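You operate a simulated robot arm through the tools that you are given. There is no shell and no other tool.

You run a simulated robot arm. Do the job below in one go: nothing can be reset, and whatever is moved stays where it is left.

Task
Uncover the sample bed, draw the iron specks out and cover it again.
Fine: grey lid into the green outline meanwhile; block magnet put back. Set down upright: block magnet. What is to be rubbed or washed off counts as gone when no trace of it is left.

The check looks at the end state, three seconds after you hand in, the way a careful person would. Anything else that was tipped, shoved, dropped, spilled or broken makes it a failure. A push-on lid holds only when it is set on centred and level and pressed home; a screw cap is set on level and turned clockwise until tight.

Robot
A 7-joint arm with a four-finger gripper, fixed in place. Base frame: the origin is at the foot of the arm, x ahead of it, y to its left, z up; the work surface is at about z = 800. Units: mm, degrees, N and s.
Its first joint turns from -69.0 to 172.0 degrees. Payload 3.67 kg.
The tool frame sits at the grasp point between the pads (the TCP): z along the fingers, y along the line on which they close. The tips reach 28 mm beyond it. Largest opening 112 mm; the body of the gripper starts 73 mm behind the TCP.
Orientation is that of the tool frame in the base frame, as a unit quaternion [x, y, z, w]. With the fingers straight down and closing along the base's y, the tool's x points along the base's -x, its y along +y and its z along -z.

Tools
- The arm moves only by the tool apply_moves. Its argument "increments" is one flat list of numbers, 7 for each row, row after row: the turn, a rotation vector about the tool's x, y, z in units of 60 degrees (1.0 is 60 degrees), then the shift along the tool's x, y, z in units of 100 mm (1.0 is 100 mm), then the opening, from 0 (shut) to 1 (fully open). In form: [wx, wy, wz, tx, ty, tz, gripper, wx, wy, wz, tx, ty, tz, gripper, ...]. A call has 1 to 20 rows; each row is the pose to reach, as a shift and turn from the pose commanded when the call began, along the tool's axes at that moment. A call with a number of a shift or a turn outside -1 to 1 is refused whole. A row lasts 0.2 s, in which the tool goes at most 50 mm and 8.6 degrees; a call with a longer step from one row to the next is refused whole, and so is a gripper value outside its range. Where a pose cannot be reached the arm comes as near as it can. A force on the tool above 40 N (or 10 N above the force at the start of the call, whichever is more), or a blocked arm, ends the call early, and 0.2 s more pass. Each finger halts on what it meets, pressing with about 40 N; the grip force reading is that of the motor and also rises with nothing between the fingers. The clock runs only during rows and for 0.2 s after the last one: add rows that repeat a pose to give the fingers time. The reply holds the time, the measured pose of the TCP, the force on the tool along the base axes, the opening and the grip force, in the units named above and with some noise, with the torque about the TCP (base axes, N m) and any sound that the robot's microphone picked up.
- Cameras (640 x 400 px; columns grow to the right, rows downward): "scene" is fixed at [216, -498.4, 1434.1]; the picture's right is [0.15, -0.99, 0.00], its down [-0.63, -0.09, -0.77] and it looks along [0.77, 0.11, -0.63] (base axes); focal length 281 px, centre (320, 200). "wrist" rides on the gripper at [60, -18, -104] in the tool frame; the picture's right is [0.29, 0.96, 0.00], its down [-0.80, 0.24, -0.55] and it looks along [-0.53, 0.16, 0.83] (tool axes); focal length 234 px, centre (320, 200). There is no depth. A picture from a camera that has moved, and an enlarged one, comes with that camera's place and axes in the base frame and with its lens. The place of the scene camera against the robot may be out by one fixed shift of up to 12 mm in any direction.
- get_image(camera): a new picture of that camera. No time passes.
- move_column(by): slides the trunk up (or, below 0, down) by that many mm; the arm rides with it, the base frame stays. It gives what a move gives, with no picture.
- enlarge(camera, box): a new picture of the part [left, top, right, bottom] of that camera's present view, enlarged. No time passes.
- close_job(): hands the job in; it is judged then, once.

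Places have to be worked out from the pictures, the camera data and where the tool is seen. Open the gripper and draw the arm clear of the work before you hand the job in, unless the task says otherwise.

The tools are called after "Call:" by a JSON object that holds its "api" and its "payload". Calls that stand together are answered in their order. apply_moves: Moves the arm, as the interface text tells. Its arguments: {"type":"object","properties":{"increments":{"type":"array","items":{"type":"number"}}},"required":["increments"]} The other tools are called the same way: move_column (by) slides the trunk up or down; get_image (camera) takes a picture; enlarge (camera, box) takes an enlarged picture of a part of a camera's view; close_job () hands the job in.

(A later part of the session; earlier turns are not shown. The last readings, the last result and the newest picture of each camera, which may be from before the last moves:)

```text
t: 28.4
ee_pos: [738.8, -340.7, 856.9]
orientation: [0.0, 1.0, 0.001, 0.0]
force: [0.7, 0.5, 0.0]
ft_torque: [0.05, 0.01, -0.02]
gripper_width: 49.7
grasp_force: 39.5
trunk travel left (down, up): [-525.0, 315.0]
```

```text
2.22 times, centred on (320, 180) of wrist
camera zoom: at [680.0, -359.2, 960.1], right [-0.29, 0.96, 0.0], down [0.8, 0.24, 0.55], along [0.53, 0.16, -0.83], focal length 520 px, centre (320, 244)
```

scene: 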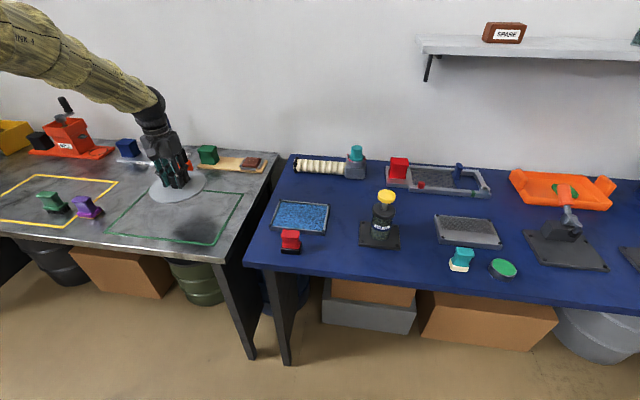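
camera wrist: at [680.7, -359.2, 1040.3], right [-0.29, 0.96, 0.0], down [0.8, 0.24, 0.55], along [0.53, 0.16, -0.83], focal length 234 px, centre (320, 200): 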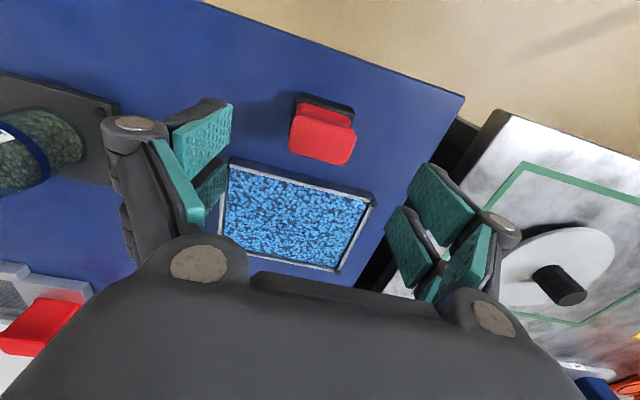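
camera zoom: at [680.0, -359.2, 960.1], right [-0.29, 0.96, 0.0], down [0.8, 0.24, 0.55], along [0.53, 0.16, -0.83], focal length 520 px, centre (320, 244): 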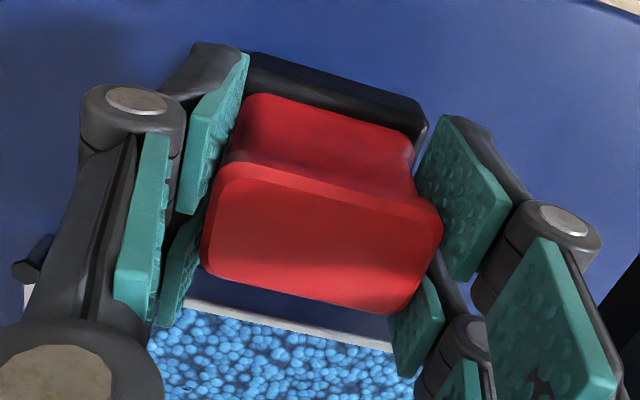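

Gripped the magnet (49.7 mm, 40 N), resting TCP z≈856.7. Lift it 55 mm and move over the bed.

Call:
{"api": "apply_moves", "payload": {"increments": [0, 0, 0, 0, 0, -0.05, 0.3, 0, 0, 0, 0, 0, -0.15, 0.3, 0, 0, 0, 0, 0, -0.35, 0.3, 0, 0, 0, 0, 0, -0.55, 0.3, 0, 0, 0, 0, 0, -0.55, 0.3]}}

Call:
{"api": "apply_moves", "payload": {"increments": [0, 0, 0, -0.2, 0, 0, 0.3, 0, 0, 0, -0.4, 0, 0, 0.3, 0, 0, 0, -0.6, 0, 0, 0.3, 0, 0, 0, -0.7, 0, 0, 0.3, 0, 0, 0, -0.7, 0, 0, 0.3]}}

Call:
{"api": "get_image", "payload": {"camera": "wrist"}}

Call:
{"api": "enlarge", "payload": {"camera": "scene", "box": [260, 180, 340, 260]}}

```text
t: 29.6
ee_pos: [739.3, -342.6, 912.5]
orientation: [0.0, 1.0, 0.001, 0.0]
force: [-0.1, -0.7, -1.3]
ft_torque: [-0.01, 0.01, -0.01]
gripper_width: 49.6
grasp_force: 39.7
trunk travel left (down, up): [-525.0, 315.0]
```

```text
t: 30.8
ee_pos: [808.2, -341.5, 913.5]
orientation: [0.001, 1.0, 0.001, 0.0]
force: [-0.1, -0.6, -0.6]
ft_torque: [0.0, -0.04, -0.01]
gripper_width: 49.6
grasp_force: 39.8
trunk travel left (down, up): [-525.0, 315.0]
```

```text
taken
camera wrist: at [749.2, -359.1, 1017.0], right [-0.29, 0.96, 0.0], down [0.8, 0.24, 0.55], along [0.53, 0.16, -0.83], focal length 234 px, centre (320, 200)
```

wrist: 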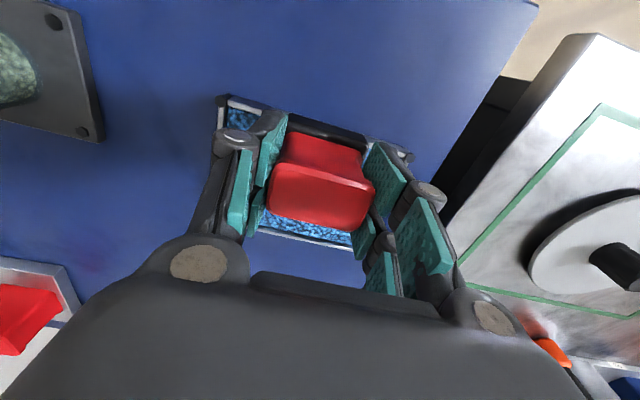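

```text
5.00 times, centred on (300, 220) of scene
camera zoom: at [216.0, -498.4, 1434.1], right [0.15, -0.99, 0.0], down [-0.63, -0.09, -0.77], along [0.77, 0.11, -0.63], focal length 1405 px, centre (420, 100)
```

zoom: 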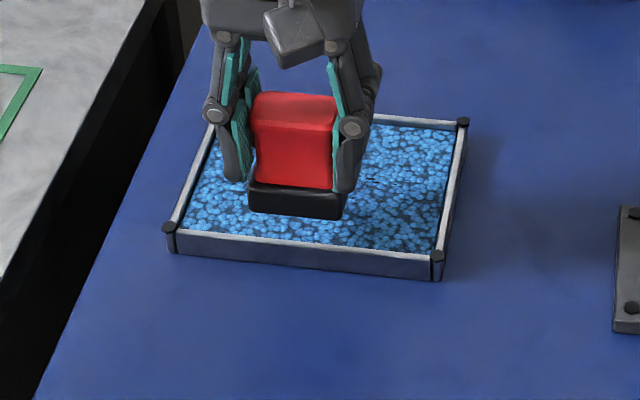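

Specks are around (853–895, −390…−302). I move over the middle of the bed and lower so the magnet's bottom is at about z≈832, then look.

Call:
{"api": "apply_moves", "payload": {"increments": [0, 0, 0, -0.2, 0, 0, 0.3, 0, 0, 0, -0.4, 0, 0, 0.3, 0, 0, 0, -0.64, 0, 0.05, 0.3, 0, 0, 0, -0.64, 0, 0.15, 0.3, 0, 0, 0, -0.64, 0, 0.23, 0.3, 0, 0, 0, -0.64, 0, 0.23, 0.3]}}

Call:
{"api": "enlarge", "payload": {"camera": "wrist", "box": [200, 40, 440, 260]}}

Call:
{"api": "enlarge", "payload": {"camera": "scene", "box": [265, 185, 335, 245]}}

```text
t: 32.2
ee_pos: [873.3, -341.4, 889.6]
orientation: [0.0, 1.0, 0.001, 0.0]
force: [-0.7, 0.3, -1.8]
ft_torque: [-0.01, -0.02, -0.01]
gripper_width: 49.4
grasp_force: 40.3
trunk travel left (down, up): [-525.0, 315.0]
```

```text
1.82 times, centred on (320, 150) of wrist
camera zoom: at [813.4, -359.2, 992.8], right [-0.29, 0.96, 0.0], down [0.8, 0.24, 0.55], along [0.53, 0.16, -0.83], focal length 426 px, centre (320, 291)
```

zoom: 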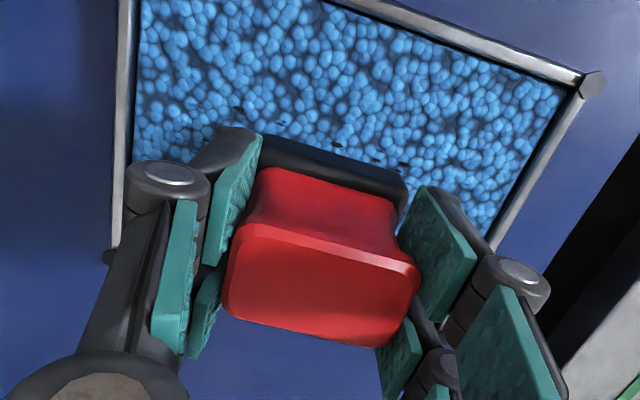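

```text
6.67 times, centred on (300, 215) of scene
camera zoom: at [216.0, -498.4, 1434.1], right [0.15, -0.99, 0.0], down [-0.63, -0.09, -0.77], along [0.77, 0.11, -0.63], focal length 1873 px, centre (453, 100)
```

zoom: 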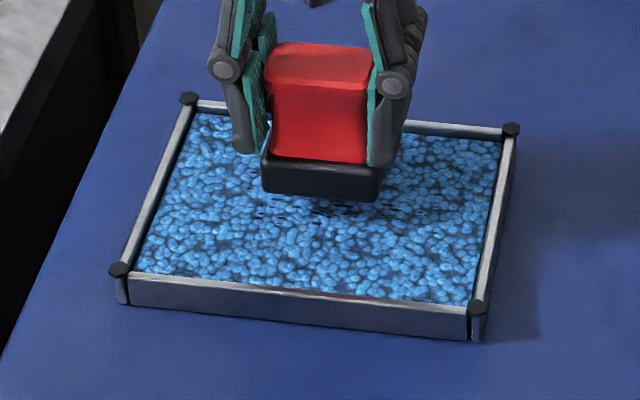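

Specks still visible just in front of the magnet; its bottom is still ~20 mm above the granules (rim only ~16 mm high). I lower another ~12 mm and check.

Call:
{"api": "apply_moves", "payload": {"increments": [0, 0, 0, -0.02, 0, 0.04, 0.3, 0, 0, 0, -0.04, 0, 0.08, 0.3, 0, 0, 0, -0.04, 0, 0.12, 0.3, 0, 0, 0, -0.04, 0, 0.12, 0.3]}}

Call:
{"api": "enlarge", "payload": {"camera": "wrist", "box": [200, 40, 440, 260]}}

Call:
{"api": "enlarge", "payload": {"camera": "scene", "box": [265, 185, 335, 245]}}

```text
t: 33.2
ee_pos: [875.9, -340.5, 876.6]
orientation: [0.0, 1.0, 0.001, 0.0]
force: [0.2, -0.7, -2.4]
ft_torque: [0.0, -0.07, -0.01]
gripper_width: 49.6
grasp_force: 40.1
trunk travel left (down, up): [-525.0, 315.0]
```

```text
1.82 times, centred on (320, 150) of wrist
camera zoom: at [816.8, -359.0, 980.8], right [-0.29, 0.96, 0.0], down [0.8, 0.24, 0.55], along [0.53, 0.16, -0.83], focal length 426 px, centre (320, 291)
```

zoom: 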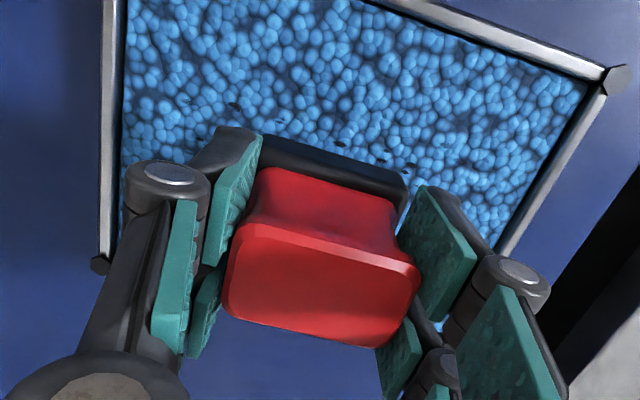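

```text
6.67 times, centred on (300, 215) of scene
camera zoom: at [216.0, -498.4, 1434.1], right [0.15, -0.99, 0.0], down [-0.63, -0.09, -0.77], along [0.77, 0.11, -0.63], focal length 1873 px, centre (453, 100)
```

zoom: 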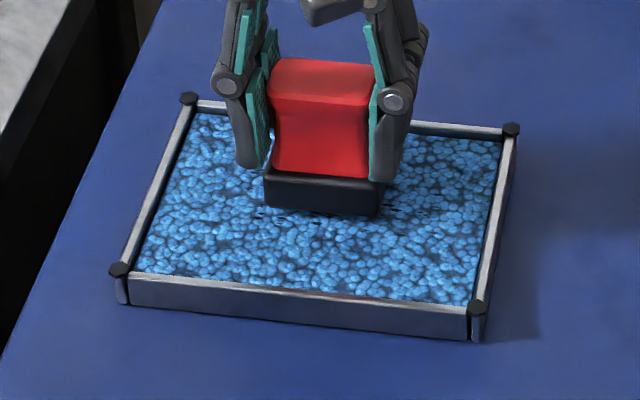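

Bottom at about z=820 and specks near the magnet are still there. I lower 4 mm further and sweep slowly along y over the speck band.

Call:
{"api": "apply_moves", "payload": {"increments": [0, 0, 0, 0, 0, 0.02, 0.3, 0, 0, 0, 0, 0, 0.04, 0.3, 0, 0, 0, 0, 0, 0.04, 0.3]}}

Call:
{"api": "enlarge", "payload": {"camera": "scene", "box": [265, 185, 335, 245]}}

Call:
{"api": "enlarge", "payload": {"camera": "wrist", "box": [200, 40, 440, 260]}}

```text
t: 34.0
ee_pos: [876.2, -340.4, 873.0]
orientation: [0.0, 1.0, 0.0, 0.0]
force: [0.3, -0.2, -1.5]
ft_torque: [0.0, 0.0, -0.03]
gripper_width: 49.7
grasp_force: 40.4
trunk travel left (down, up): [-525.0, 315.0]
```

```text
6.67 times, centred on (300, 215) of scene
camera zoom: at [216.0, -498.4, 1434.1], right [0.15, -0.99, 0.0], down [-0.63, -0.09, -0.77], along [0.77, 0.11, -0.63], focal length 1873 px, centre (453, 100)
```

zoom: 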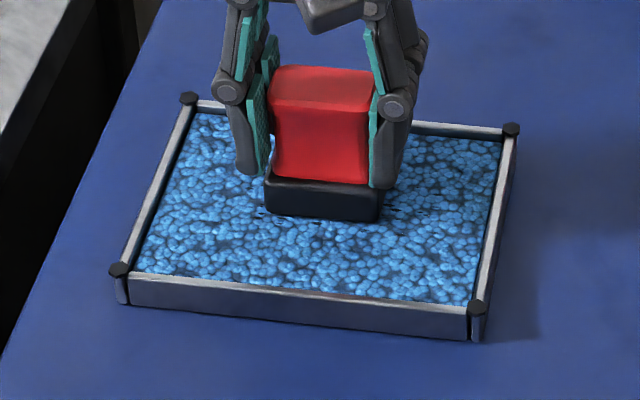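

```text
1.82 times, centred on (320, 150) of wrist
camera zoom: at [817.0, -358.9, 976.7], right [-0.29, 0.96, 0.0], down [0.8, 0.24, 0.55], along [0.53, 0.16, -0.83], focal length 426 px, centre (320, 291)
```

zoom: 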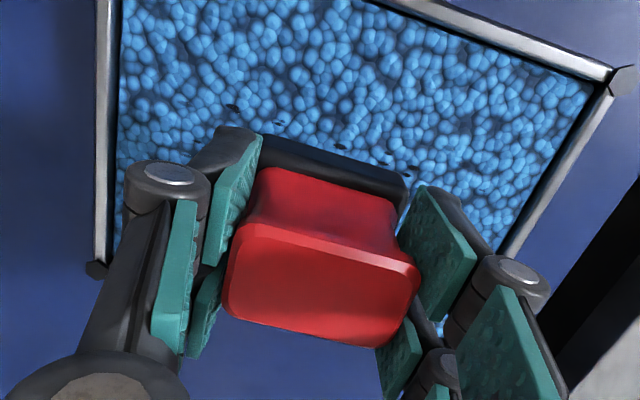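

No contact force. Sweep across y at this height, then look.

Call:
{"api": "apply_moves", "payload": {"increments": [0, 0, 0, 0, -0.1, 0, 0.3, 0, 0, 0, 0, -0.2, 0, 0.3, 0, 0, 0, 0, -0.3, 0, 0.3, 0, 0, 0, 0, -0.4, 0, 0.3, 0, 0, 0, 0, -0.45, 0, 0.3, 0, 0, 0, 0, -0.35, 0, 0.3, 0, 0, 0, 0, -0.25, 0, 0.3, 0, 0, 0, 0, -0.15, 0, 0.3, 0, 0, 0, 0, -0.05, 0, 0.3, 0, 0, 0, 0, 0.05, 0, 0.3, 0, 0, 0, 0, 0.15, 0, 0.3, 0, 0, 0, 0, 0.25, 0, 0.3, 0, 0, 0, 0, 0.35, 0, 0.3, 0, 0, 0, 0, 0.42, 0, 0.3, 0, 0, 0, 0.08, 0.42, 0, 0.3, 0, 0, 0, 0.15, 0.42, 0, 0.3, 0, 0, 0, 0.15, 0.42, 0, 0.3]}}

Call:
{"api": "enlarge", "payload": {"camera": "scene", "box": [265, 185, 335, 245]}}

Call:
{"api": "enlarge", "payload": {"camera": "wrist", "box": [120, 20, 440, 260]}}

```text
t: 37.6
ee_pos: [861.8, -298.6, 872.2]
orientation: [0.0, 1.0, 0.001, 0.0]
force: [-0.8, 0.8, -1.8]
ft_torque: [0.01, -0.03, -0.02]
gripper_width: 49.4
grasp_force: 40.0
trunk travel left (down, up): [-525.0, 315.0]
```

```text
6.67 times, centred on (300, 215) of scene
camera zoom: at [216.0, -498.4, 1434.1], right [0.15, -0.99, 0.0], down [-0.63, -0.09, -0.77], along [0.77, 0.11, -0.63], focal length 1873 px, centre (453, 100)
```

zoom: 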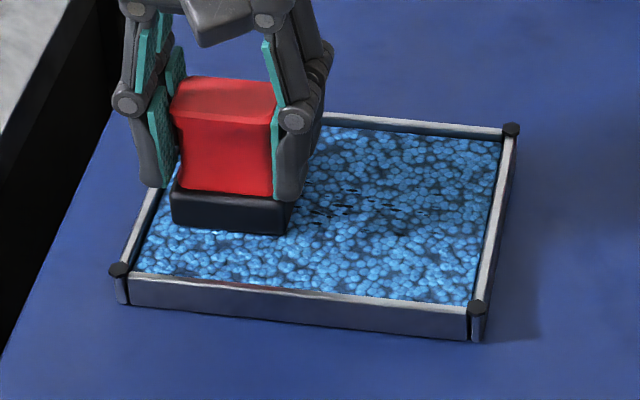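

```text
1.67 times, centred on (280, 140) of wrist
camera zoom: at [802.4, -317.0, 976.3], right [-0.29, 0.96, 0.0], down [0.8, 0.24, 0.55], along [0.53, 0.16, -0.83], focal length 390 px, centre (387, 300)
```

zoom: 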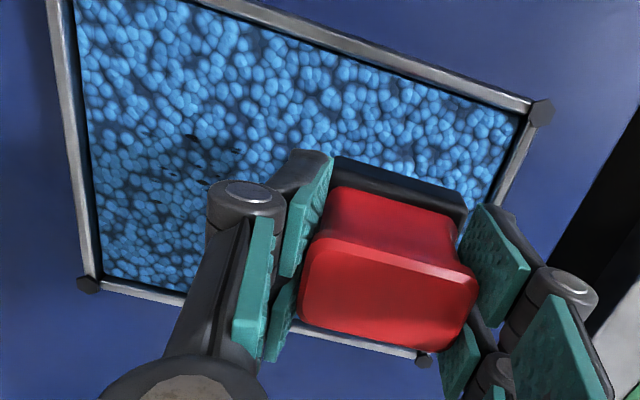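

Many specks remain, so the magnet must pass closer. I return over the middle and lower in small steps while watching the force.

Call:
{"api": "apply_moves", "payload": {"increments": [0, 0, 0, -0.1, -0.2, 0, 0.3, 0, 0, 0, -0.15, -0.42, 0, 0.3, 0, 0, 0, -0.15, -0.42, 0.01, 0.3, 0, 0, 0, -0.15, -0.42, 0.02, 0.3, 0, 0, 0, -0.15, -0.42, 0.03, 0.3, 0, 0, 0, -0.15, -0.42, 0.03, 0.3]}}

Call:
{"api": "enlarge", "payload": {"camera": "scene", "box": [275, 190, 325, 240]}}

Call:
{"api": "enlarge", "payload": {"camera": "wrist", "box": [200, 40, 440, 260]}}

```text
t: 39.0
ee_pos: [878.3, -341.2, 871.2]
orientation: [0.0, 1.0, 0.001, 0.002]
force: [3.4, -4.0, 24.9]
ft_torque: [-0.07, 0.33, 0.07]
gripper_width: 49.4
grasp_force: 40.0
trunk travel left (down, up): [-525.0, 315.0]
```

```text
8.00 times, centred on (300, 215) of scene
camera zoom: at [216.0, -498.4, 1434.1], right [0.15, -0.99, 0.0], down [-0.63, -0.09, -0.77], along [0.77, 0.11, -0.63], focal length 2248 px, centre (480, 80)
```

zoom: 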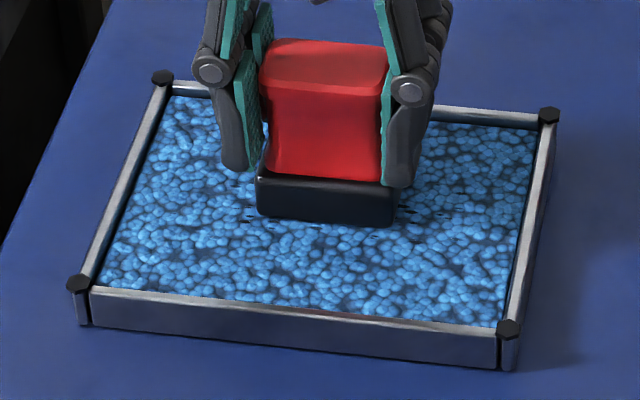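

```text
1.82 times, centred on (320, 150) of wrist
camera zoom: at [816.9, -359.6, 975.8], right [-0.29, 0.96, 0.0], down [0.8, 0.24, 0.56], along [0.53, 0.16, -0.83], focal length 426 px, centre (320, 291)
```

zoom: 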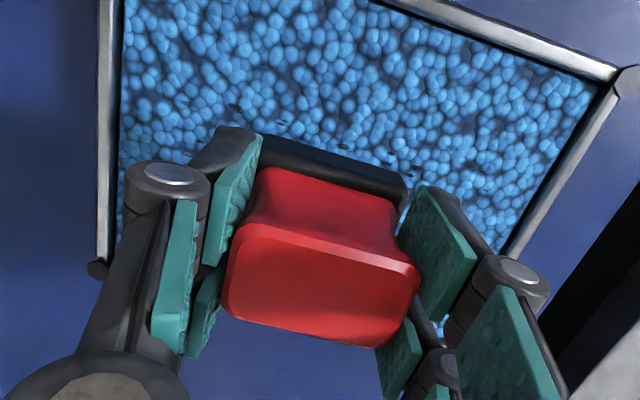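

Light contact (25 N) at TCP 871, so the granule surface is at ≈z 814.5; the earlier sweep was only ~1.5 mm above it. I lift off immediately and move aside to compare the specks before/after.

Call:
{"api": "apply_moves", "payload": {"increments": [0, 0, 0, 0, 0, -0.05, 0.3, 0, 0, 0, 0, 0, -0.2, 0.3, 0, 0, 0, 0, 0, -0.4, 0.3, 0, 0, 0, 0.4, 0, -0.4, 0.3, 0, 0, 0, 0.8, 0, -0.4, 0.3, 0, 0, 0, 1.0, 0, -0.4, 0.3, 0, 0, 0, 1.0, 0, -0.4, 0.3]}}

Call:
{"api": "enlarge", "payload": {"camera": "scene", "box": [275, 190, 325, 240]}}

Call:
{"api": "enlarge", "payload": {"camera": "wrist", "box": [200, 100, 440, 300]}}

```text
t: 40.6
ee_pos: [776.4, -341.3, 907.7]
orientation: [-0.001, 1.0, 0.001, 0.0]
force: [0.2, 0.0, -1.3]
ft_torque: [0.02, -0.01, 0.0]
gripper_width: 49.5
grasp_force: 39.9
trunk travel left (down, up): [-525.0, 315.0]
```

```text
8.00 times, centred on (300, 215) of scene
camera zoom: at [216.0, -498.4, 1434.1], right [0.15, -0.99, 0.0], down [-0.63, -0.09, -0.77], along [0.77, 0.11, -0.63], focal length 2248 px, centre (480, 80)
```

zoom: 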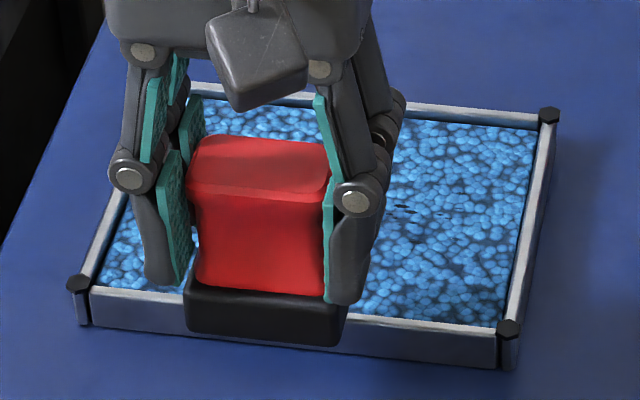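

```text
2.00 times, centred on (320, 200) of wrist
camera zoom: at [716.3, -359.8, 1012.5], right [-0.29, 0.96, 0.0], down [0.8, 0.24, 0.55], along [0.53, 0.16, -0.83], focal length 468 px, centre (320, 200)
```

zoom: 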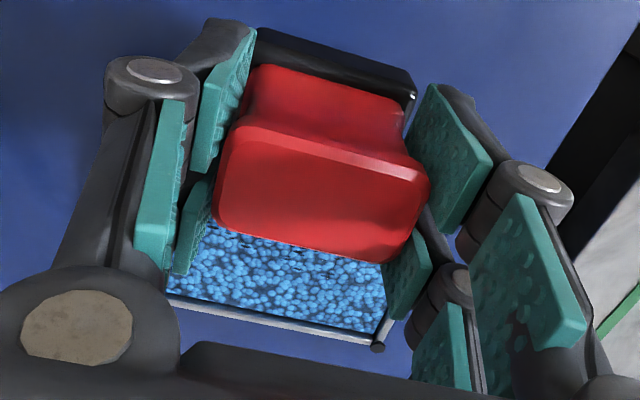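

The magnet blocks the view; I move left by 150 mm to see the bed.

Call:
{"api": "apply_moves", "payload": {"increments": [0, 0, 0, 0, 0.25, 0, 0.3, 0, 0, 0, 0, 0.5, 0, 0.3, 0, 0, 0, 0, 0.75, 0, 0.3, 0, 0, 0, 0, 1.0, 0, 0.3, 0, 0, 0, 0, 1.0, 0, 0.3]}}

Call:
{"api": "apply_moves", "payload": {"increments": [0, 0, 0, 0, 0.25, 0, 0.3, 0, 0, 0, 0, 0.5, 0, 0.3, 0, 0, 0, 0, 0.5, 0, 0.3]}}

Call:
{"api": "enlarge", "payload": {"camera": "scene", "box": [275, 190, 325, 230]}}

Call:
{"api": "get_image", "payload": {"camera": "wrist"}}

```text
t: 41.8
ee_pos: [776.3, -241.7, 908.8]
orientation: [0.0, 1.0, 0.001, 0.0]
force: [0.6, 0.2, -0.9]
ft_torque: [0.0, -0.02, 0.01]
gripper_width: 49.5
grasp_force: 40.3
trunk travel left (down, up): [-525.0, 315.0]
```

```text
t: 42.6
ee_pos: [778.3, -190.6, 909.9]
orientation: [0.001, 1.0, 0.001, 0.0]
force: [0.1, -0.6, -1.5]
ft_torque: [0.0, 0.0, 0.02]
gripper_width: 49.5
grasp_force: 40.4
trunk travel left (down, up): [-525.0, 315.0]
```

```text
10.00 times, centred on (300, 210) of scene
camera zoom: at [216.0, -498.4, 1434.1], right [0.15, -0.99, 0.0], down [-0.63, -0.09, -0.77], along [0.77, 0.11, -0.63], focal length 2809 px, centre (520, 100)
```

zoom: 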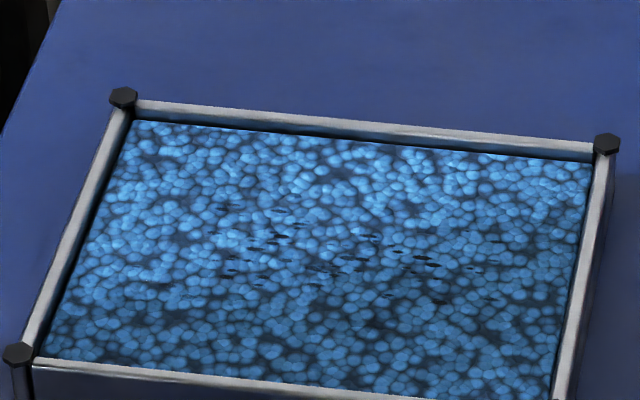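

```text
taken
camera wrist: at [717.3, -208.1, 1013.9], right [-0.29, 0.96, 0.0], down [0.8, 0.24, 0.55], along [0.53, 0.16, -0.83], focal length 234 px, centre (320, 200)
```

wrist: 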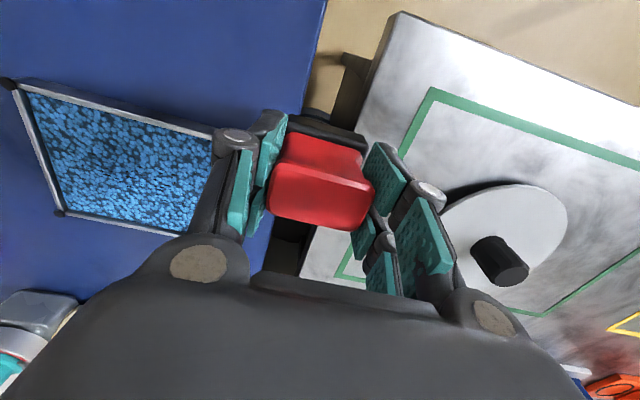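

I take the same 5x view as before the sweep to compare.

Call:
{"api": "enlarge", "payload": {"camera": "scene", "box": [260, 180, 340, 260]}}

Call:
{"api": "enlarge", "payload": {"camera": "scene", "box": [290, 200, 320, 222]}}

Call:
{"api": "enlarge", "payload": {"camera": "wrist", "box": [250, 90, 400, 240]}}

```text
5.00 times, centred on (300, 220) of scene
camera zoom: at [216.0, -498.4, 1434.1], right [0.15, -0.99, 0.0], down [-0.63, -0.09, -0.77], along [0.77, 0.11, -0.63], focal length 1405 px, centre (420, 100)
```

zoom: 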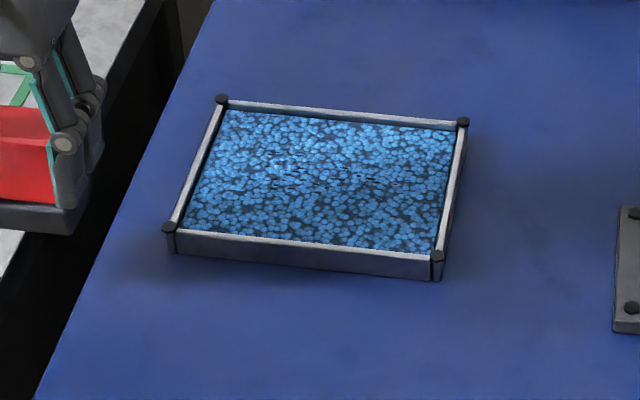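

```text
16.00 times, centred on (305, 211) of scene
camera zoom: at [216.0, -498.4, 1434.1], right [0.15, -0.99, 0.0], down [-0.63, -0.09, -0.77], along [0.77, 0.11, -0.63], focal length 4495 px, centre (560, 24)
```

zoom: 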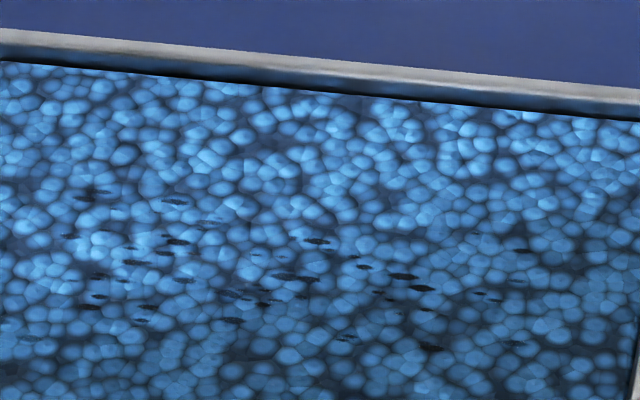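

```text
2.67 times, centred on (325, 165) of wrist
camera zoom: at [717.3, -208.1, 1013.9], right [-0.29, 0.96, 0.0], down [0.8, 0.24, 0.55], along [0.53, 0.16, -0.83], focal length 624 px, centre (307, 293)
```

zoom: 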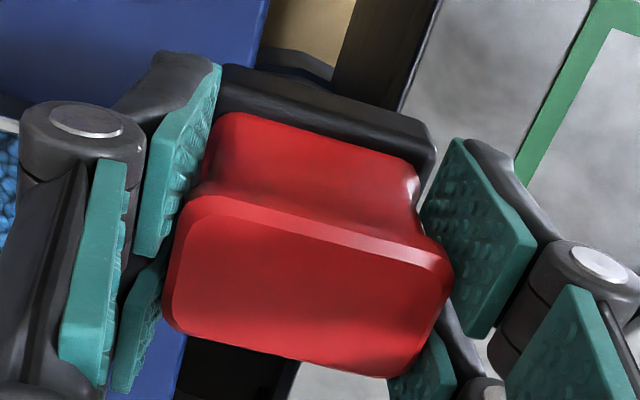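

Specks are essentially all still there; hovering 1.5 mm above isn't enough, so I'll sweep with light contact. First back over the bed's right part.

Call:
{"api": "apply_moves", "payload": {"increments": [0, 0, 0, -0.11, -0.23, 0, 0.3, 0, 0, 0, -0.22, -0.46, 0, 0.3, 0, 0, 0, -0.33, -0.7, 0, 0.3, 0, 0, 0, -0.44, -0.92, 0, 0.3, 0, 0, 0, -0.44, -0.92, 0, 0.3]}}

Call:
{"api": "apply_moves", "payload": {"increments": [0, 0, 0, -0.11, -0.23, 0, 0.3, 0, 0, 0, -0.22, -0.46, 0, 0.3, 0, 0, 0, -0.33, -0.7, 0, 0.3, 0, 0, 0, -0.44, -0.92, 0, 0.3, 0, 0, 0, -0.44, -0.92, 0.15, 0.3, 0, 0, 0, -0.44, -0.92, 0.3, 0.3, 0, 0, 0, -0.44, -0.92, 0.36, 0.3, 0, 0, 0, -0.44, -0.92, 0.36, 0.3]}}

Call:
{"api": "enlarge", "payload": {"camera": "scene", "box": [265, 185, 335, 245]}}

```text
t: 43.8
ee_pos: [820.4, -284.9, 909.8]
orientation: [-0.001, 1.0, 0.001, 0.0]
force: [0.1, 0.1, -0.5]
ft_torque: [-0.02, -0.01, 0.0]
gripper_width: 49.2
grasp_force: 39.7
trunk travel left (down, up): [-525.0, 315.0]
```

```text
t: 45.6
ee_pos: [863.3, -373.8, 872.3]
orientation: [0.0, 1.0, 0.0, 0.0]
force: [-1.0, 0.1, -1.8]
ft_torque: [0.0, 0.03, -0.02]
gripper_width: 49.8
grasp_force: 39.8
trunk travel left (down, up): [-525.0, 315.0]
```

```text
6.67 times, centred on (300, 215) of scene
camera zoom: at [216.0, -498.4, 1434.1], right [0.15, -0.99, 0.0], down [-0.63, -0.09, -0.77], along [0.77, 0.11, -0.63], focal length 1873 px, centre (453, 100)
```

zoom: 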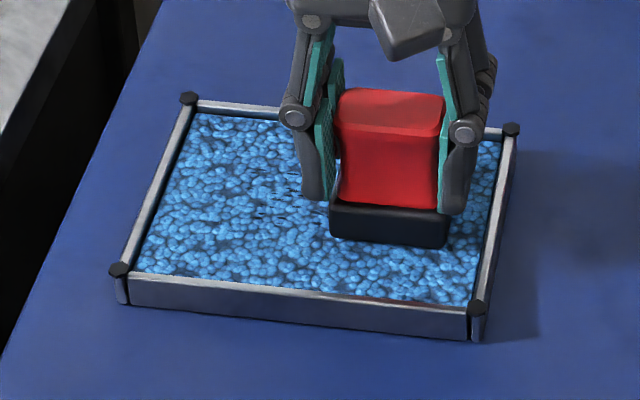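

At command z≈874, no contact. I lower 3 mm for light contact and stroke across y slowly, then back at x+22 mm.

Call:
{"api": "apply_moves", "payload": {"increments": [0, 0, 0, 0, 0, 0.015, 0.3, 0, 0, 0, 0, 0, 0.03, 0.3, 0, 0, 0, 0, 0.08, 0.03, 0.3, 0, 0, 0, 0, 0.16, 0.03, 0.3, 0, 0, 0, 0, 0.24, 0.03, 0.3, 0, 0, 0, 0, 0.32, 0.03, 0.3, 0, 0, 0, 0, 0.4, 0.03, 0.3, 0, 0, 0, 0, 0.48, 0.03, 0.3, 0, 0, 0, 0, 0.56, 0.03, 0.3, 0, 0, 0, 0, 0.62, 0.03, 0.3, 0, 0, 0, 0, 0.62, 0.03, 0.3]}}

Call:
{"api": "enlarge", "payload": {"camera": "scene", "box": [265, 185, 335, 245]}}

Call:
{"api": "enlarge", "payload": {"camera": "wrist", "box": [120, 20, 440, 260]}}

```text
t: 48.0
ee_pos: [864.5, -311.8, 871.6]
orientation: [0.0, 1.0, 0.001, 0.0]
force: [-0.2, -3.1, 14.4]
ft_torque: [-0.1, 0.05, 0.0]
gripper_width: 49.3
grasp_force: 39.9
trunk travel left (down, up): [-525.0, 315.0]
```

```text
6.67 times, centred on (300, 215) of scene
camera zoom: at [216.0, -498.4, 1434.1], right [0.15, -0.99, 0.0], down [-0.63, -0.09, -0.77], along [0.77, 0.11, -0.63], focal length 1873 px, centre (453, 100)
```

zoom: 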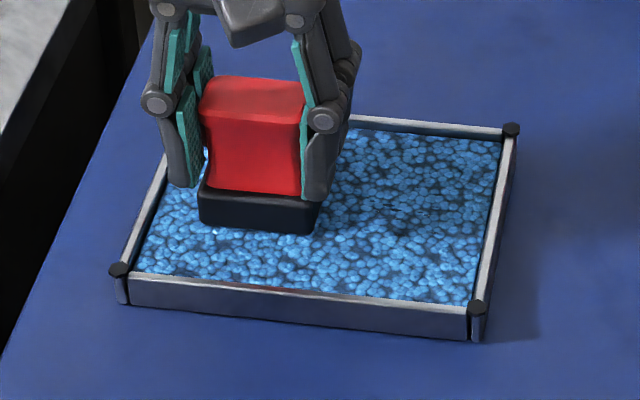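

```text
1.67 times, centred on (280, 140) of wrist
camera zoom: at [804.7, -329.6, 975.9], right [-0.29, 0.96, 0.0], down [0.8, 0.24, 0.56], along [0.53, 0.16, -0.83], focal length 390 px, centre (387, 300)
```

zoom: 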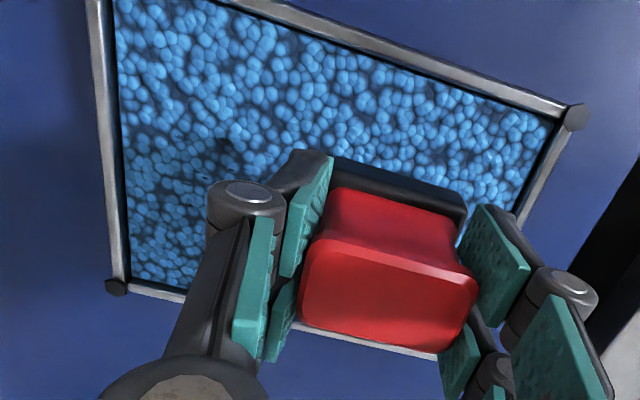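

Contact sweeping works: the swept band is clean. I continue with strokes at x≈888 and x≈852.

Call:
{"api": "apply_moves", "payload": {"increments": [0, 0, 0, -0.12, 0, 0, 0.3, 0, 0, 0, -0.24, 0, 0, 0.3, 0, 0, 0, -0.24, -0.1, 0, 0.3, 0, 0, 0, -0.24, -0.2, 0, 0.3, 0, 0, 0, -0.24, -0.3, 0, 0.3, 0, 0, 0, -0.24, -0.4, 0, 0.3, 0, 0, 0, -0.24, -0.5, 0, 0.3, 0, 0, 0, -0.24, -0.6, 0, 0.3, 0, 0, 0, -0.24, -0.68, 0, 0.3, 0, 0, 0, -0.1, -0.68, 0, 0.3, 0, 0, 0, 0, -0.68, 0, 0.3, 0, 0, 0, 0.12, -0.68, 0, 0.3, 0, 0, 0, 0.12, -0.58, 0, 0.3, 0, 0, 0, 0.12, -0.48, 0, 0.3, 0, 0, 0, 0.12, -0.38, 0, 0.3, 0, 0, 0, 0.12, -0.28, 0, 0.3, 0, 0, 0, 0.12, -0.18, 0, 0.3, 0, 0, 0, 0.12, -0.08, 0, 0.3, 0, 0, 0, 0.12, 0, 0, 0.3, 0, 0, 0, 0.12, 0, 0, 0.3]}}

Call:
{"api": "apply_moves", "payload": {"increments": [0, 0, 0, 0, 0, -0.05, 0.3, 0, 0, 0, 0, 0, -0.2, 0.3, 0, 0, 0, 0, 0, -0.4, 0.3, 0, 0, 0, 0.3, 0.2, -0.4, 0.3, 0, 0, 0, 0.6, 0.5, -0.4, 0.3, 0, 0, 0, 0.8, 0.8, -0.4, 0.3, 0, 0, 0, 0.8, 1.0, -0.4, 0.3, 0, 0, 0, 0.8, 1.0, -0.4, 0.3]}}

Call:
{"api": "enlarge", "payload": {"camera": "scene", "box": [275, 190, 325, 230]}}

Call:
{"api": "get_image", "payload": {"camera": "wrist"}}

```text
t: 52.2
ee_pos: [853.0, -311.5, 872.8]
orientation: [0.0, 1.0, 0.001, 0.0]
force: [-0.2, -0.5, 5.6]
ft_torque: [-0.05, -0.05, 0.03]
gripper_width: 49.6
grasp_force: 39.5
trunk travel left (down, up): [-525.0, 315.0]
```

```text
t: 54.0
ee_pos: [771.3, -215.6, 911.6]
orientation: [0.0, 1.0, 0.001, 0.001]
force: [0.1, 0.8, -0.8]
ft_torque: [0.0, 0.02, 0.01]
gripper_width: 49.5
grasp_force: 40.2
trunk travel left (down, up): [-525.0, 315.0]
```

```text
10.00 times, centred on (300, 210) of scene
camera zoom: at [216.0, -498.4, 1434.1], right [0.15, -0.99, 0.0], down [-0.63, -0.09, -0.77], along [0.77, 0.11, -0.63], focal length 2809 px, centre (520, 100)
```

zoom: 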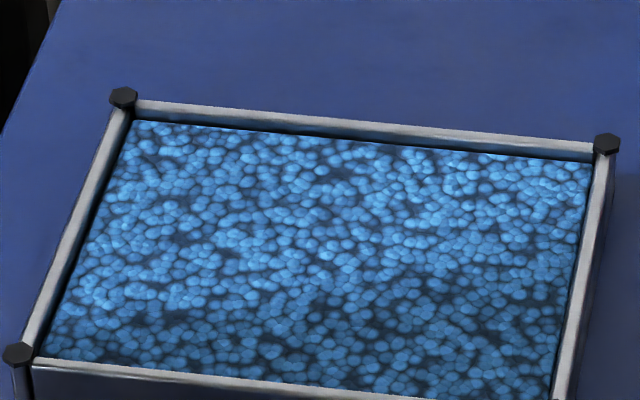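

```text
taken
camera wrist: at [712.5, -233.4, 1015.8], right [-0.29, 0.96, 0.0], down [0.8, 0.24, 0.55], along [0.53, 0.16, -0.83], focal length 234 px, centre (320, 200)
```

wrist: 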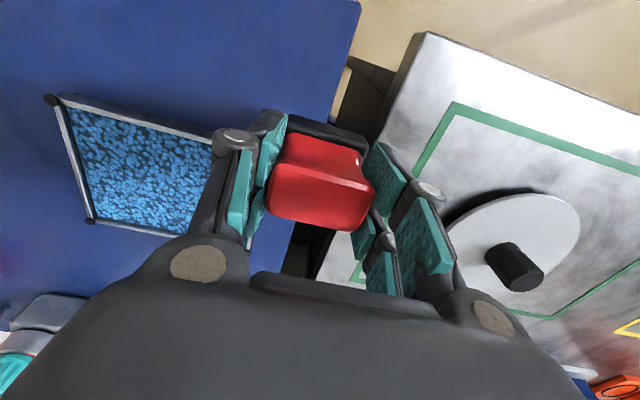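

The bed looks clean. Let me verify at high magnification.

Call:
{"api": "enlarge", "payload": {"camera": "scene", "box": [284, 200, 304, 222]}}

Call:
{"api": "enlarge", "payload": {"camera": "scene", "box": [302, 202, 324, 228]}}

Call:
{"api": "enlarge", "payload": {"camera": "wrist", "box": [50, 80, 220, 240]}}

Call:
{"api": "enlarge", "payload": {"camera": "scene", "box": [275, 212, 325, 236]}}

```text
16.00 times, centred on (294, 211) of scene
camera zoom: at [216.0, -498.4, 1434.1], right [0.15, -0.99, 0.0], down [-0.63, -0.09, -0.77], along [0.77, 0.11, -0.63], focal length 4495 px, centre (736, 24)
```

zoom: 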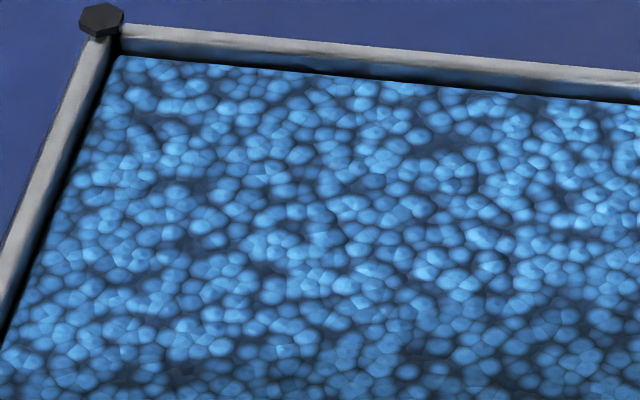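

```text
15.38 times, centred on (313, 215) of scene
camera zoom: at [216.0, -498.4, 1434.1], right [0.15, -0.99, 0.0], down [-0.63, -0.09, -0.77], along [0.77, 0.11, -0.63], focal length 4322 px, centre (428, -31)
```

zoom: 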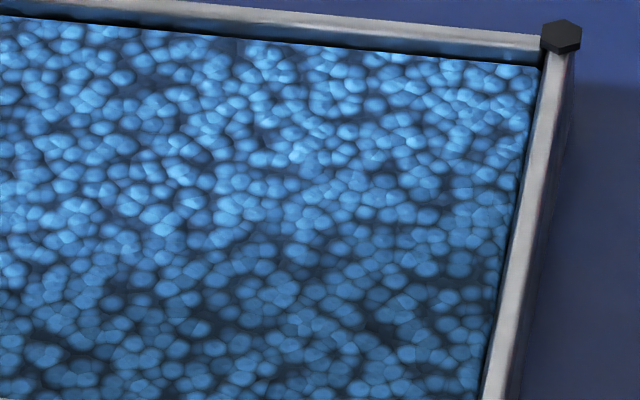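

```text
2.50 times, centred on (135, 160) of wrist
camera zoom: at [712.5, -233.4, 1015.8], right [-0.29, 0.96, 0.0], down [0.8, 0.24, 0.55], along [0.53, 0.16, -0.83], focal length 585 px, centre (782, 300)
```

zoom: 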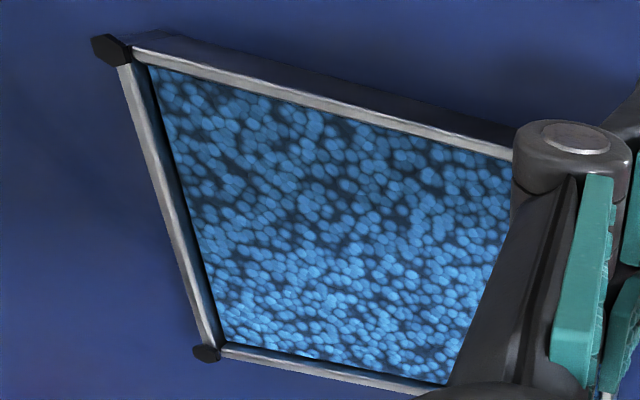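

```text
12.80 times, centred on (300, 224) of scene
camera zoom: at [216.0, -498.4, 1434.1], right [0.15, -0.99, 0.0], down [-0.63, -0.09, -0.77], along [0.77, 0.11, -0.63], focal length 3596 px, centre (576, -107)
```

zoom: 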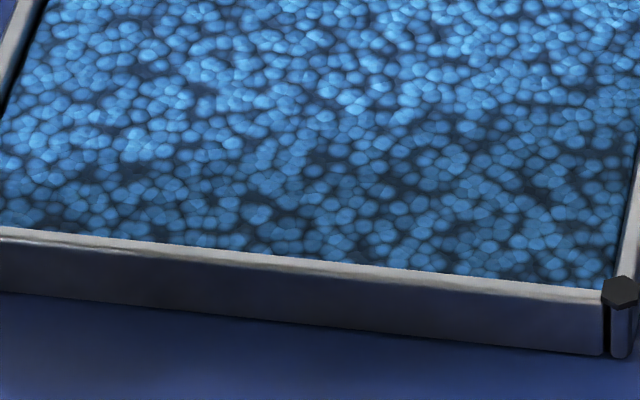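

All specks are gone. Now return the magnet to its original spot (undoing exactly the commanded displacements, plus 1.5 mm in y for the slide during grasping).

Call:
{"api": "apply_moves", "payload": {"increments": [0, 0, 0, 0.1, -0.2, 0, 0.3, 0, 0, 0, 0.2, -0.4, 0, 0.3, 0, 0, 0, 0.34, -0.65, 0, 0.3, 0, 0, 0, 0.34, -0.65, 0, 0.3]}}

Call:
{"api": "apply_moves", "payload": {"increments": [0, 0, 0, 0, -0.2, 0, 0.3, 0, 0, 0, 0, -0.42, 0, 0.3, 0, 0, 0, 0, -0.615, 0, 0.3, 0, 0, 0, 0, -0.615, 0.15, 0.3, 0, 0, 0, 0, -0.615, 0.3, 0.3, 0, 0, 0, 0, -0.615, 0.42, 0.3, 0, 0, 0, 0, -0.615, 0.5, 0.3, 0, 0, 0, 0, -0.615, 0.5, 0.3]}}

Call:
{"api": "enlarge", "payload": {"camera": "scene", "box": [265, 210, 325, 260]}}

```text
t: 55.0
ee_pos: [738.5, -278.9, 911.0]
orientation: [-0.001, 1.0, 0.0, 0.0]
force: [0.2, 0.4, -1.2]
ft_torque: [-0.03, 0.04, 0.03]
gripper_width: 49.6
grasp_force: 40.8
trunk travel left (down, up): [-525.0, 315.0]
```

```text
t: 56.8
ee_pos: [739.7, -340.7, 860.7]
orientation: [0.001, 1.0, 0.001, 0.0]
force: [-0.5, 0.6, -1.1]
ft_torque: [0.02, -0.01, -0.02]
gripper_width: 49.3
grasp_force: 39.4
trunk travel left (down, up): [-525.0, 315.0]
```

```text
8.00 times, centred on (295, 235) of scene
camera zoom: at [216.0, -498.4, 1434.1], right [0.15, -0.99, 0.0], down [-0.63, -0.09, -0.77], along [0.77, 0.11, -0.63], focal length 2248 px, centre (520, -80)
```

zoom: 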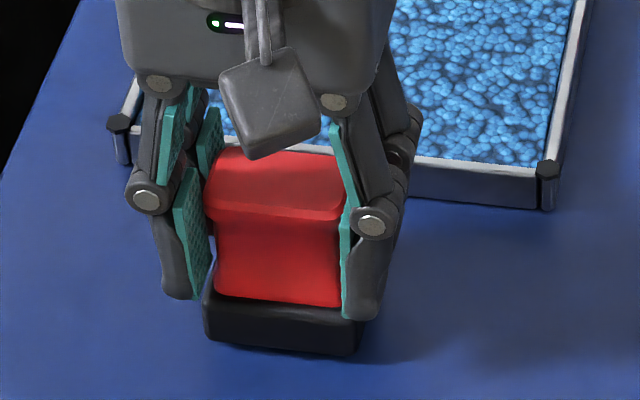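

The base is about 1 mm left of its original column; I trim −1.2 mm in y and lower until it touches.

Call:
{"api": "apply_moves", "payload": {"increments": [0, 0, 0, 0, -0.012, 0.01, 0.3, 0, 0, 0, 0, -0.012, 0.02, 0.3, 0, 0, 0, 0, -0.012, 0.03, 0.3, 0, 0, 0, 0, -0.012, 0.04, 0.3, 0, 0, 0, 0, -0.012, 0.04, 0.3]}}

Call:
{"api": "enlarge", "payload": {"camera": "scene", "box": [265, 210, 325, 260]}}

```text
t: 58.0
ee_pos: [739.8, -341.4, 856.1]
orientation: [0.0, 1.0, 0.001, 0.001]
force: [-0.1, -0.3, -0.7]
ft_torque: [-0.01, -0.04, 0.0]
gripper_width: 49.6
grasp_force: 40.3
trunk travel left (down, up): [-525.0, 315.0]
```

```text
8.00 times, centred on (295, 235) of scene
camera zoom: at [216.0, -498.4, 1434.1], right [0.15, -0.99, 0.0], down [-0.63, -0.09, -0.77], along [0.77, 0.11, -0.63], focal length 2248 px, centre (520, -80)
```

zoom: 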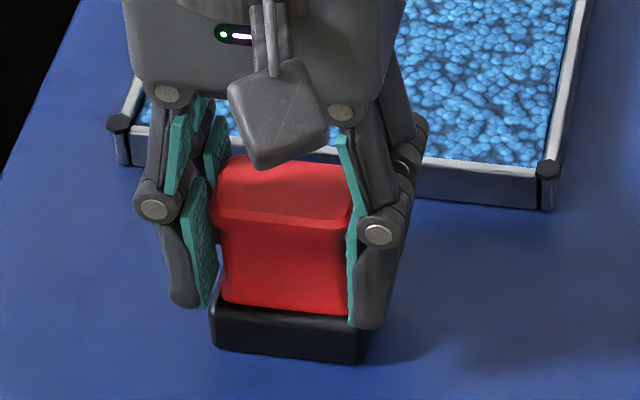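

It is now back at the gripped position (~1.3 mm off the original). I shift +1.2 mm in y while just off the surface and lower to touch.

Call:
{"api": "apply_moves", "payload": {"increments": [0, 0, 0, 0, 0.013, -0.005, 0.3, 0, 0, 0, 0, 0.013, 0, 0.3, 0, 0, 0, 0, 0.013, 0.006, 0.3, 0, 0, 0, 0, 0.013, 0.006, 0.3]}}

Call:
{"api": "enlarge", "payload": {"camera": "scene", "box": [265, 210, 325, 260]}}

```text
t: 59.0
ee_pos: [739.5, -339.3, 857.7]
orientation: [0.0, 1.0, 0.001, 0.0]
force: [-0.3, -0.1, -1.0]
ft_torque: [-0.02, -0.01, -0.03]
gripper_width: 49.5
grasp_force: 40.1
trunk travel left (down, up): [-525.0, 315.0]
```

```text
8.00 times, centred on (295, 235) of scene
camera zoom: at [216.0, -498.4, 1434.1], right [0.15, -0.99, 0.0], down [-0.63, -0.09, -0.77], along [0.77, 0.11, -0.63], focal length 2248 px, centre (520, -80)
```

zoom: 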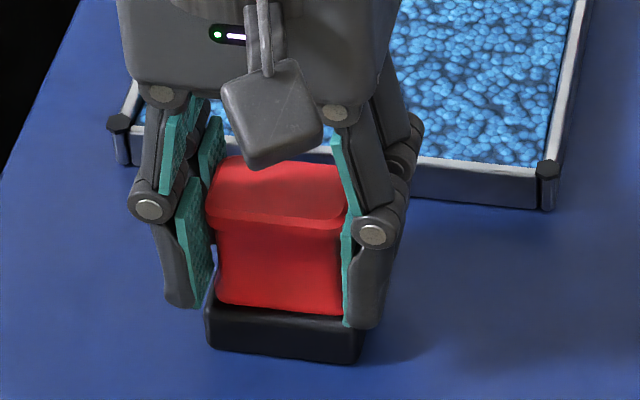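

Within a millimetre of the original spot. Lower in 1 mm increments to feel the bench.

Call:
{"api": "apply_moves", "payload": {"increments": [0, 0, 0, 0, -0.003, 0.01, 0.3, 0, 0, 0, 0, -0.003, 0.01, 0.3]}}

Call:
{"api": "apply_moves", "payload": {"increments": [0, 0, 0, 0, 0, 0.01, 0.3, 0, 0, 0, 0, 0, 0.01, 0.3]}}

```text
t: 59.6
ee_pos: [738.3, -339.6, 856.0]
orientation: [0.0, 1.0, 0.001, 0.0]
force: [0.6, 2.1, 7.7]
ft_torque: [0.11, 0.09, -0.06]
gripper_width: 49.7
grasp_force: 40.2
trunk travel left (down, up): [-525.0, 315.0]
```

```text
t: 60.2
ee_pos: [738.6, -339.3, 855.6]
orientation: [0.0, 1.0, 0.001, 0.001]
force: [2.9, 0.1, 19.8]
ft_torque: [0.1, 0.15, -0.02]
gripper_width: 49.2
grasp_force: 40.0
trunk travel left (down, up): [-525.0, 315.0]
```

Firm contact. I ease 1 mm, open the fingers and retreat straight up.

Call:
{"api": "apply_moves", "payload": {"increments": [0, 0, 0, 0, 0, -0.01, 0.3, 0, 0, 0, 0, 0, -0.01, 0.46, 0, 0, 0, 0, 0, -0.01, 0.55, 0, 0, 0, 0, 0, -0.01, 0.75, 0, 0, 0, 0, 0, -0.01, 0.9, 0, 0, 0, 0, 0, -0.01, 0.9]}}

Call:
{"api": "apply_moves", "payload": {"increments": [0, 0, 0, 0, 0, -0.1, 0.9, 0, 0, 0, 0, 0, -0.3, 0.9, 0, 0, 0, 0, 0, -0.6, 0.9, 0, 0, 0, 0, 0, -0.85, 0.9, 0, 0, 0, 0, 0, -0.85, 0.9]}}

Call:
{"api": "enlarge", "payload": {"camera": "scene", "box": [265, 180, 345, 260]}}

Call:
{"api": "enlarge", "payload": {"camera": "wrist", "box": [215, 80, 385, 280]}}

```text
t: 61.6
ee_pos: [738.8, -339.8, 854.3]
orientation: [0.0, 1.0, 0.0, 0.0]
force: [-0.2, 0.0, 0.4]
ft_torque: [-0.02, -0.01, 0.02]
gripper_width: 100.8
grasp_force: 0.0
trunk travel left (down, up): [-525.0, 315.0]
```

```text
t: 62.8
ee_pos: [739.8, -340.6, 942.5]
orientation: [0.0, 1.0, 0.002, -0.001]
force: [-0.1, 0.2, 0.6]
ft_torque: [0.01, 0.0, -0.01]
gripper_width: 100.9
grasp_force: 0.0
trunk travel left (down, up): [-525.0, 315.0]
```

```text
5.00 times, centred on (305, 220) of scene
camera zoom: at [216.0, -498.4, 1434.1], right [0.15, -0.99, 0.0], down [-0.63, -0.09, -0.77], along [0.77, 0.11, -0.63], focal length 1405 px, centre (395, 100)
```

zoom: 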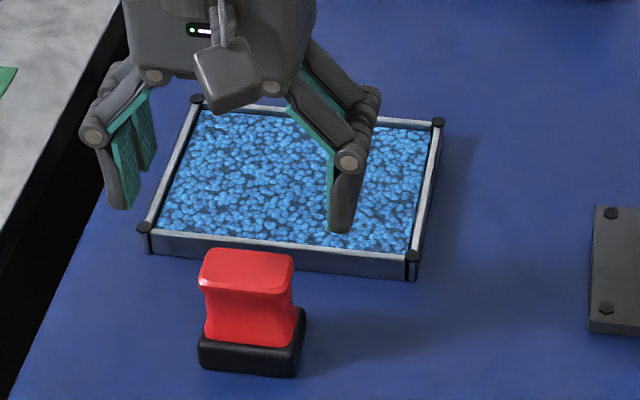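

```text
2.00 times, centred on (300, 180) of wrist
camera zoom: at [679.8, -358.3, 1045.4], right [-0.29, 0.96, 0.0], down [0.8, 0.24, 0.55], along [0.53, 0.16, -0.83], focal length 468 px, centre (360, 240)
```

zoom: 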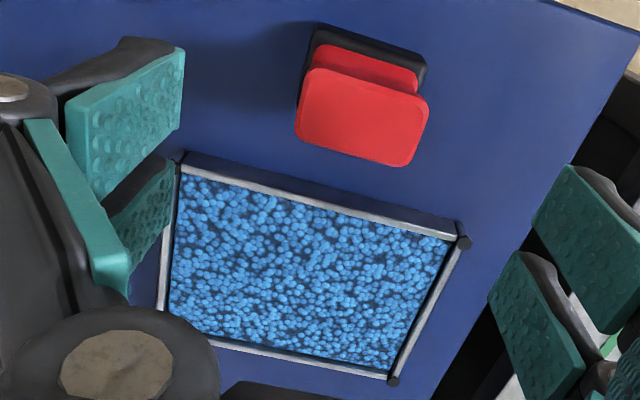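

The magnet is back exactly where it was, upright. Now travel to the lid in the green outline.

Call:
{"api": "apply_moves", "payload": {"increments": [0, 0, 0, -0.05, 0.2, 0, 0.9, 0, 0, 0, -0.14, 0.5, 0, 0.9, 0, 0, 0, -0.22, 0.8, 0, 0.9, 0, 0, 0, -0.277, 0.95, 0, 0.9, 0, 0, 0, -0.277, 0.95, 0, 0.9]}}

Call:
{"api": "apply_moves", "payload": {"increments": [0, 0, 0, -0.05, 0.2, 0, 0.9, 0, 0, 0, -0.14, 0.5, 0, 0.9, 0, 0, 0, -0.22, 0.8, 0, 0.9, 0, 0, 0, -0.277, 0.95, 0, 0.9, 0, 0, 0, -0.277, 0.95, 0, 0.9]}}

Call:
{"api": "apply_moves", "payload": {"increments": [0, 0, 0, -0.05, 0.2, 0, 0.9, 0, 0, 0, -0.14, 0.5, 0, 0.9, 0, 0, 0, -0.22, 0.8, 0, 0.9, 0, 0, 0, -0.277, 0.95, 0, 0.9, 0, 0, 0, -0.277, 0.95, 0, 0.9]}}

Call:
{"api": "apply_moves", "payload": {"increments": [0, 0, 0, -0.05, 0.2, 0, 0.9, 0, 0, 0, -0.14, 0.5, 0, 0.9, 0, 0, 0, -0.22, 0.8, 0, 0.9, 0, 0, 0, -0.277, 0.95, 0, 0.9, 0, 0, 0, -0.277, 0.95, 0, 0.9]}}

Call:
{"api": "enlarge", "payload": {"camera": "wrist", "box": [220, 0, 420, 200]}}

Call:
{"api": "enlarge", "payload": {"camera": "scene", "box": [130, 150, 250, 240]}}

```text
t: 64.0
ee_pos: [764.7, -244.0, 940.9]
orientation: [0.0, 1.0, 0.001, 0.0]
force: [0.2, 0.1, 0.0]
ft_torque: [-0.02, 0.02, 0.01]
gripper_width: 100.9
grasp_force: 0.1
trunk travel left (down, up): [-525.0, 315.0]
```

```text
t: 65.2
ee_pos: [794.9, -148.6, 940.4]
orientation: [0.0, 1.0, 0.0, 0.0]
force: [-0.4, -1.0, 0.7]
ft_torque: [0.02, -0.01, -0.04]
gripper_width: 100.8
grasp_force: 0.0
trunk travel left (down, up): [-525.0, 315.0]
```

```text
t: 66.4
ee_pos: [821.9, -53.7, 942.9]
orientation: [0.0, 1.0, 0.0, 0.001]
force: [0.8, 0.5, 0.0]
ft_torque: [0.05, -0.03, 0.03]
gripper_width: 100.8
grasp_force: 0.1
trunk travel left (down, up): [-525.0, 315.0]
```

```text
t: 67.6
ee_pos: [848.7, 41.4, 941.1]
orientation: [0.001, 1.0, 0.001, 0.0]
force: [0.3, 0.4, 0.4]
ft_torque: [0.0, 0.01, -0.02]
gripper_width: 101.0
grasp_force: 0.1
trunk travel left (down, up): [-525.0, 315.0]
```

```text
2.00 times, centred on (320, 100) of wrist
camera zoom: at [788.8, 23.1, 1045.1], right [-0.29, 0.96, 0.0], down [0.8, 0.24, 0.55], along [0.53, 0.16, -0.83], focal length 468 px, centre (320, 400)
```

zoom: 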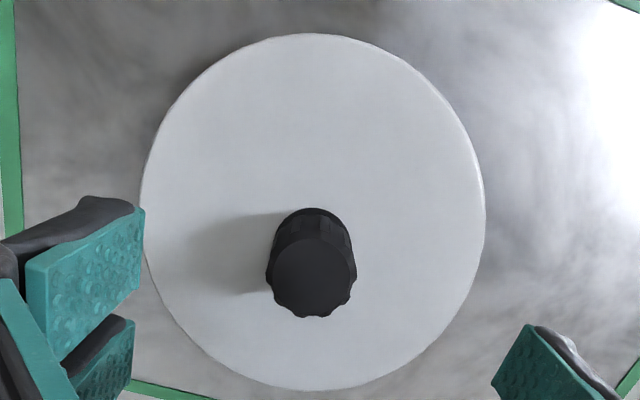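

```text
4.44 times, centred on (190, 195) of scene
camera zoom: at [216.0, -498.4, 1434.1], right [0.15, -0.99, 0.0], down [-0.63, -0.09, -0.77], along [0.77, 0.11, -0.63], focal length 1249 px, centre (898, 222)
```

zoom: 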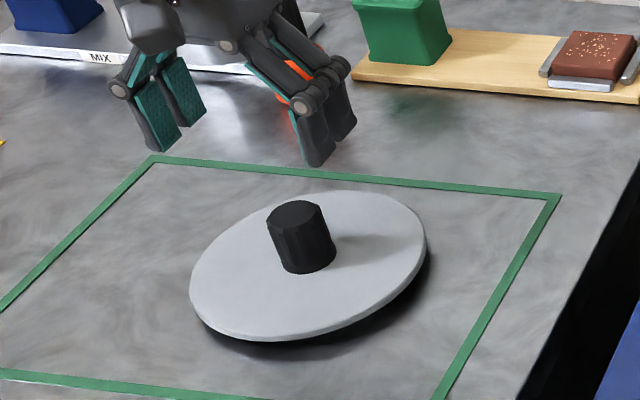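

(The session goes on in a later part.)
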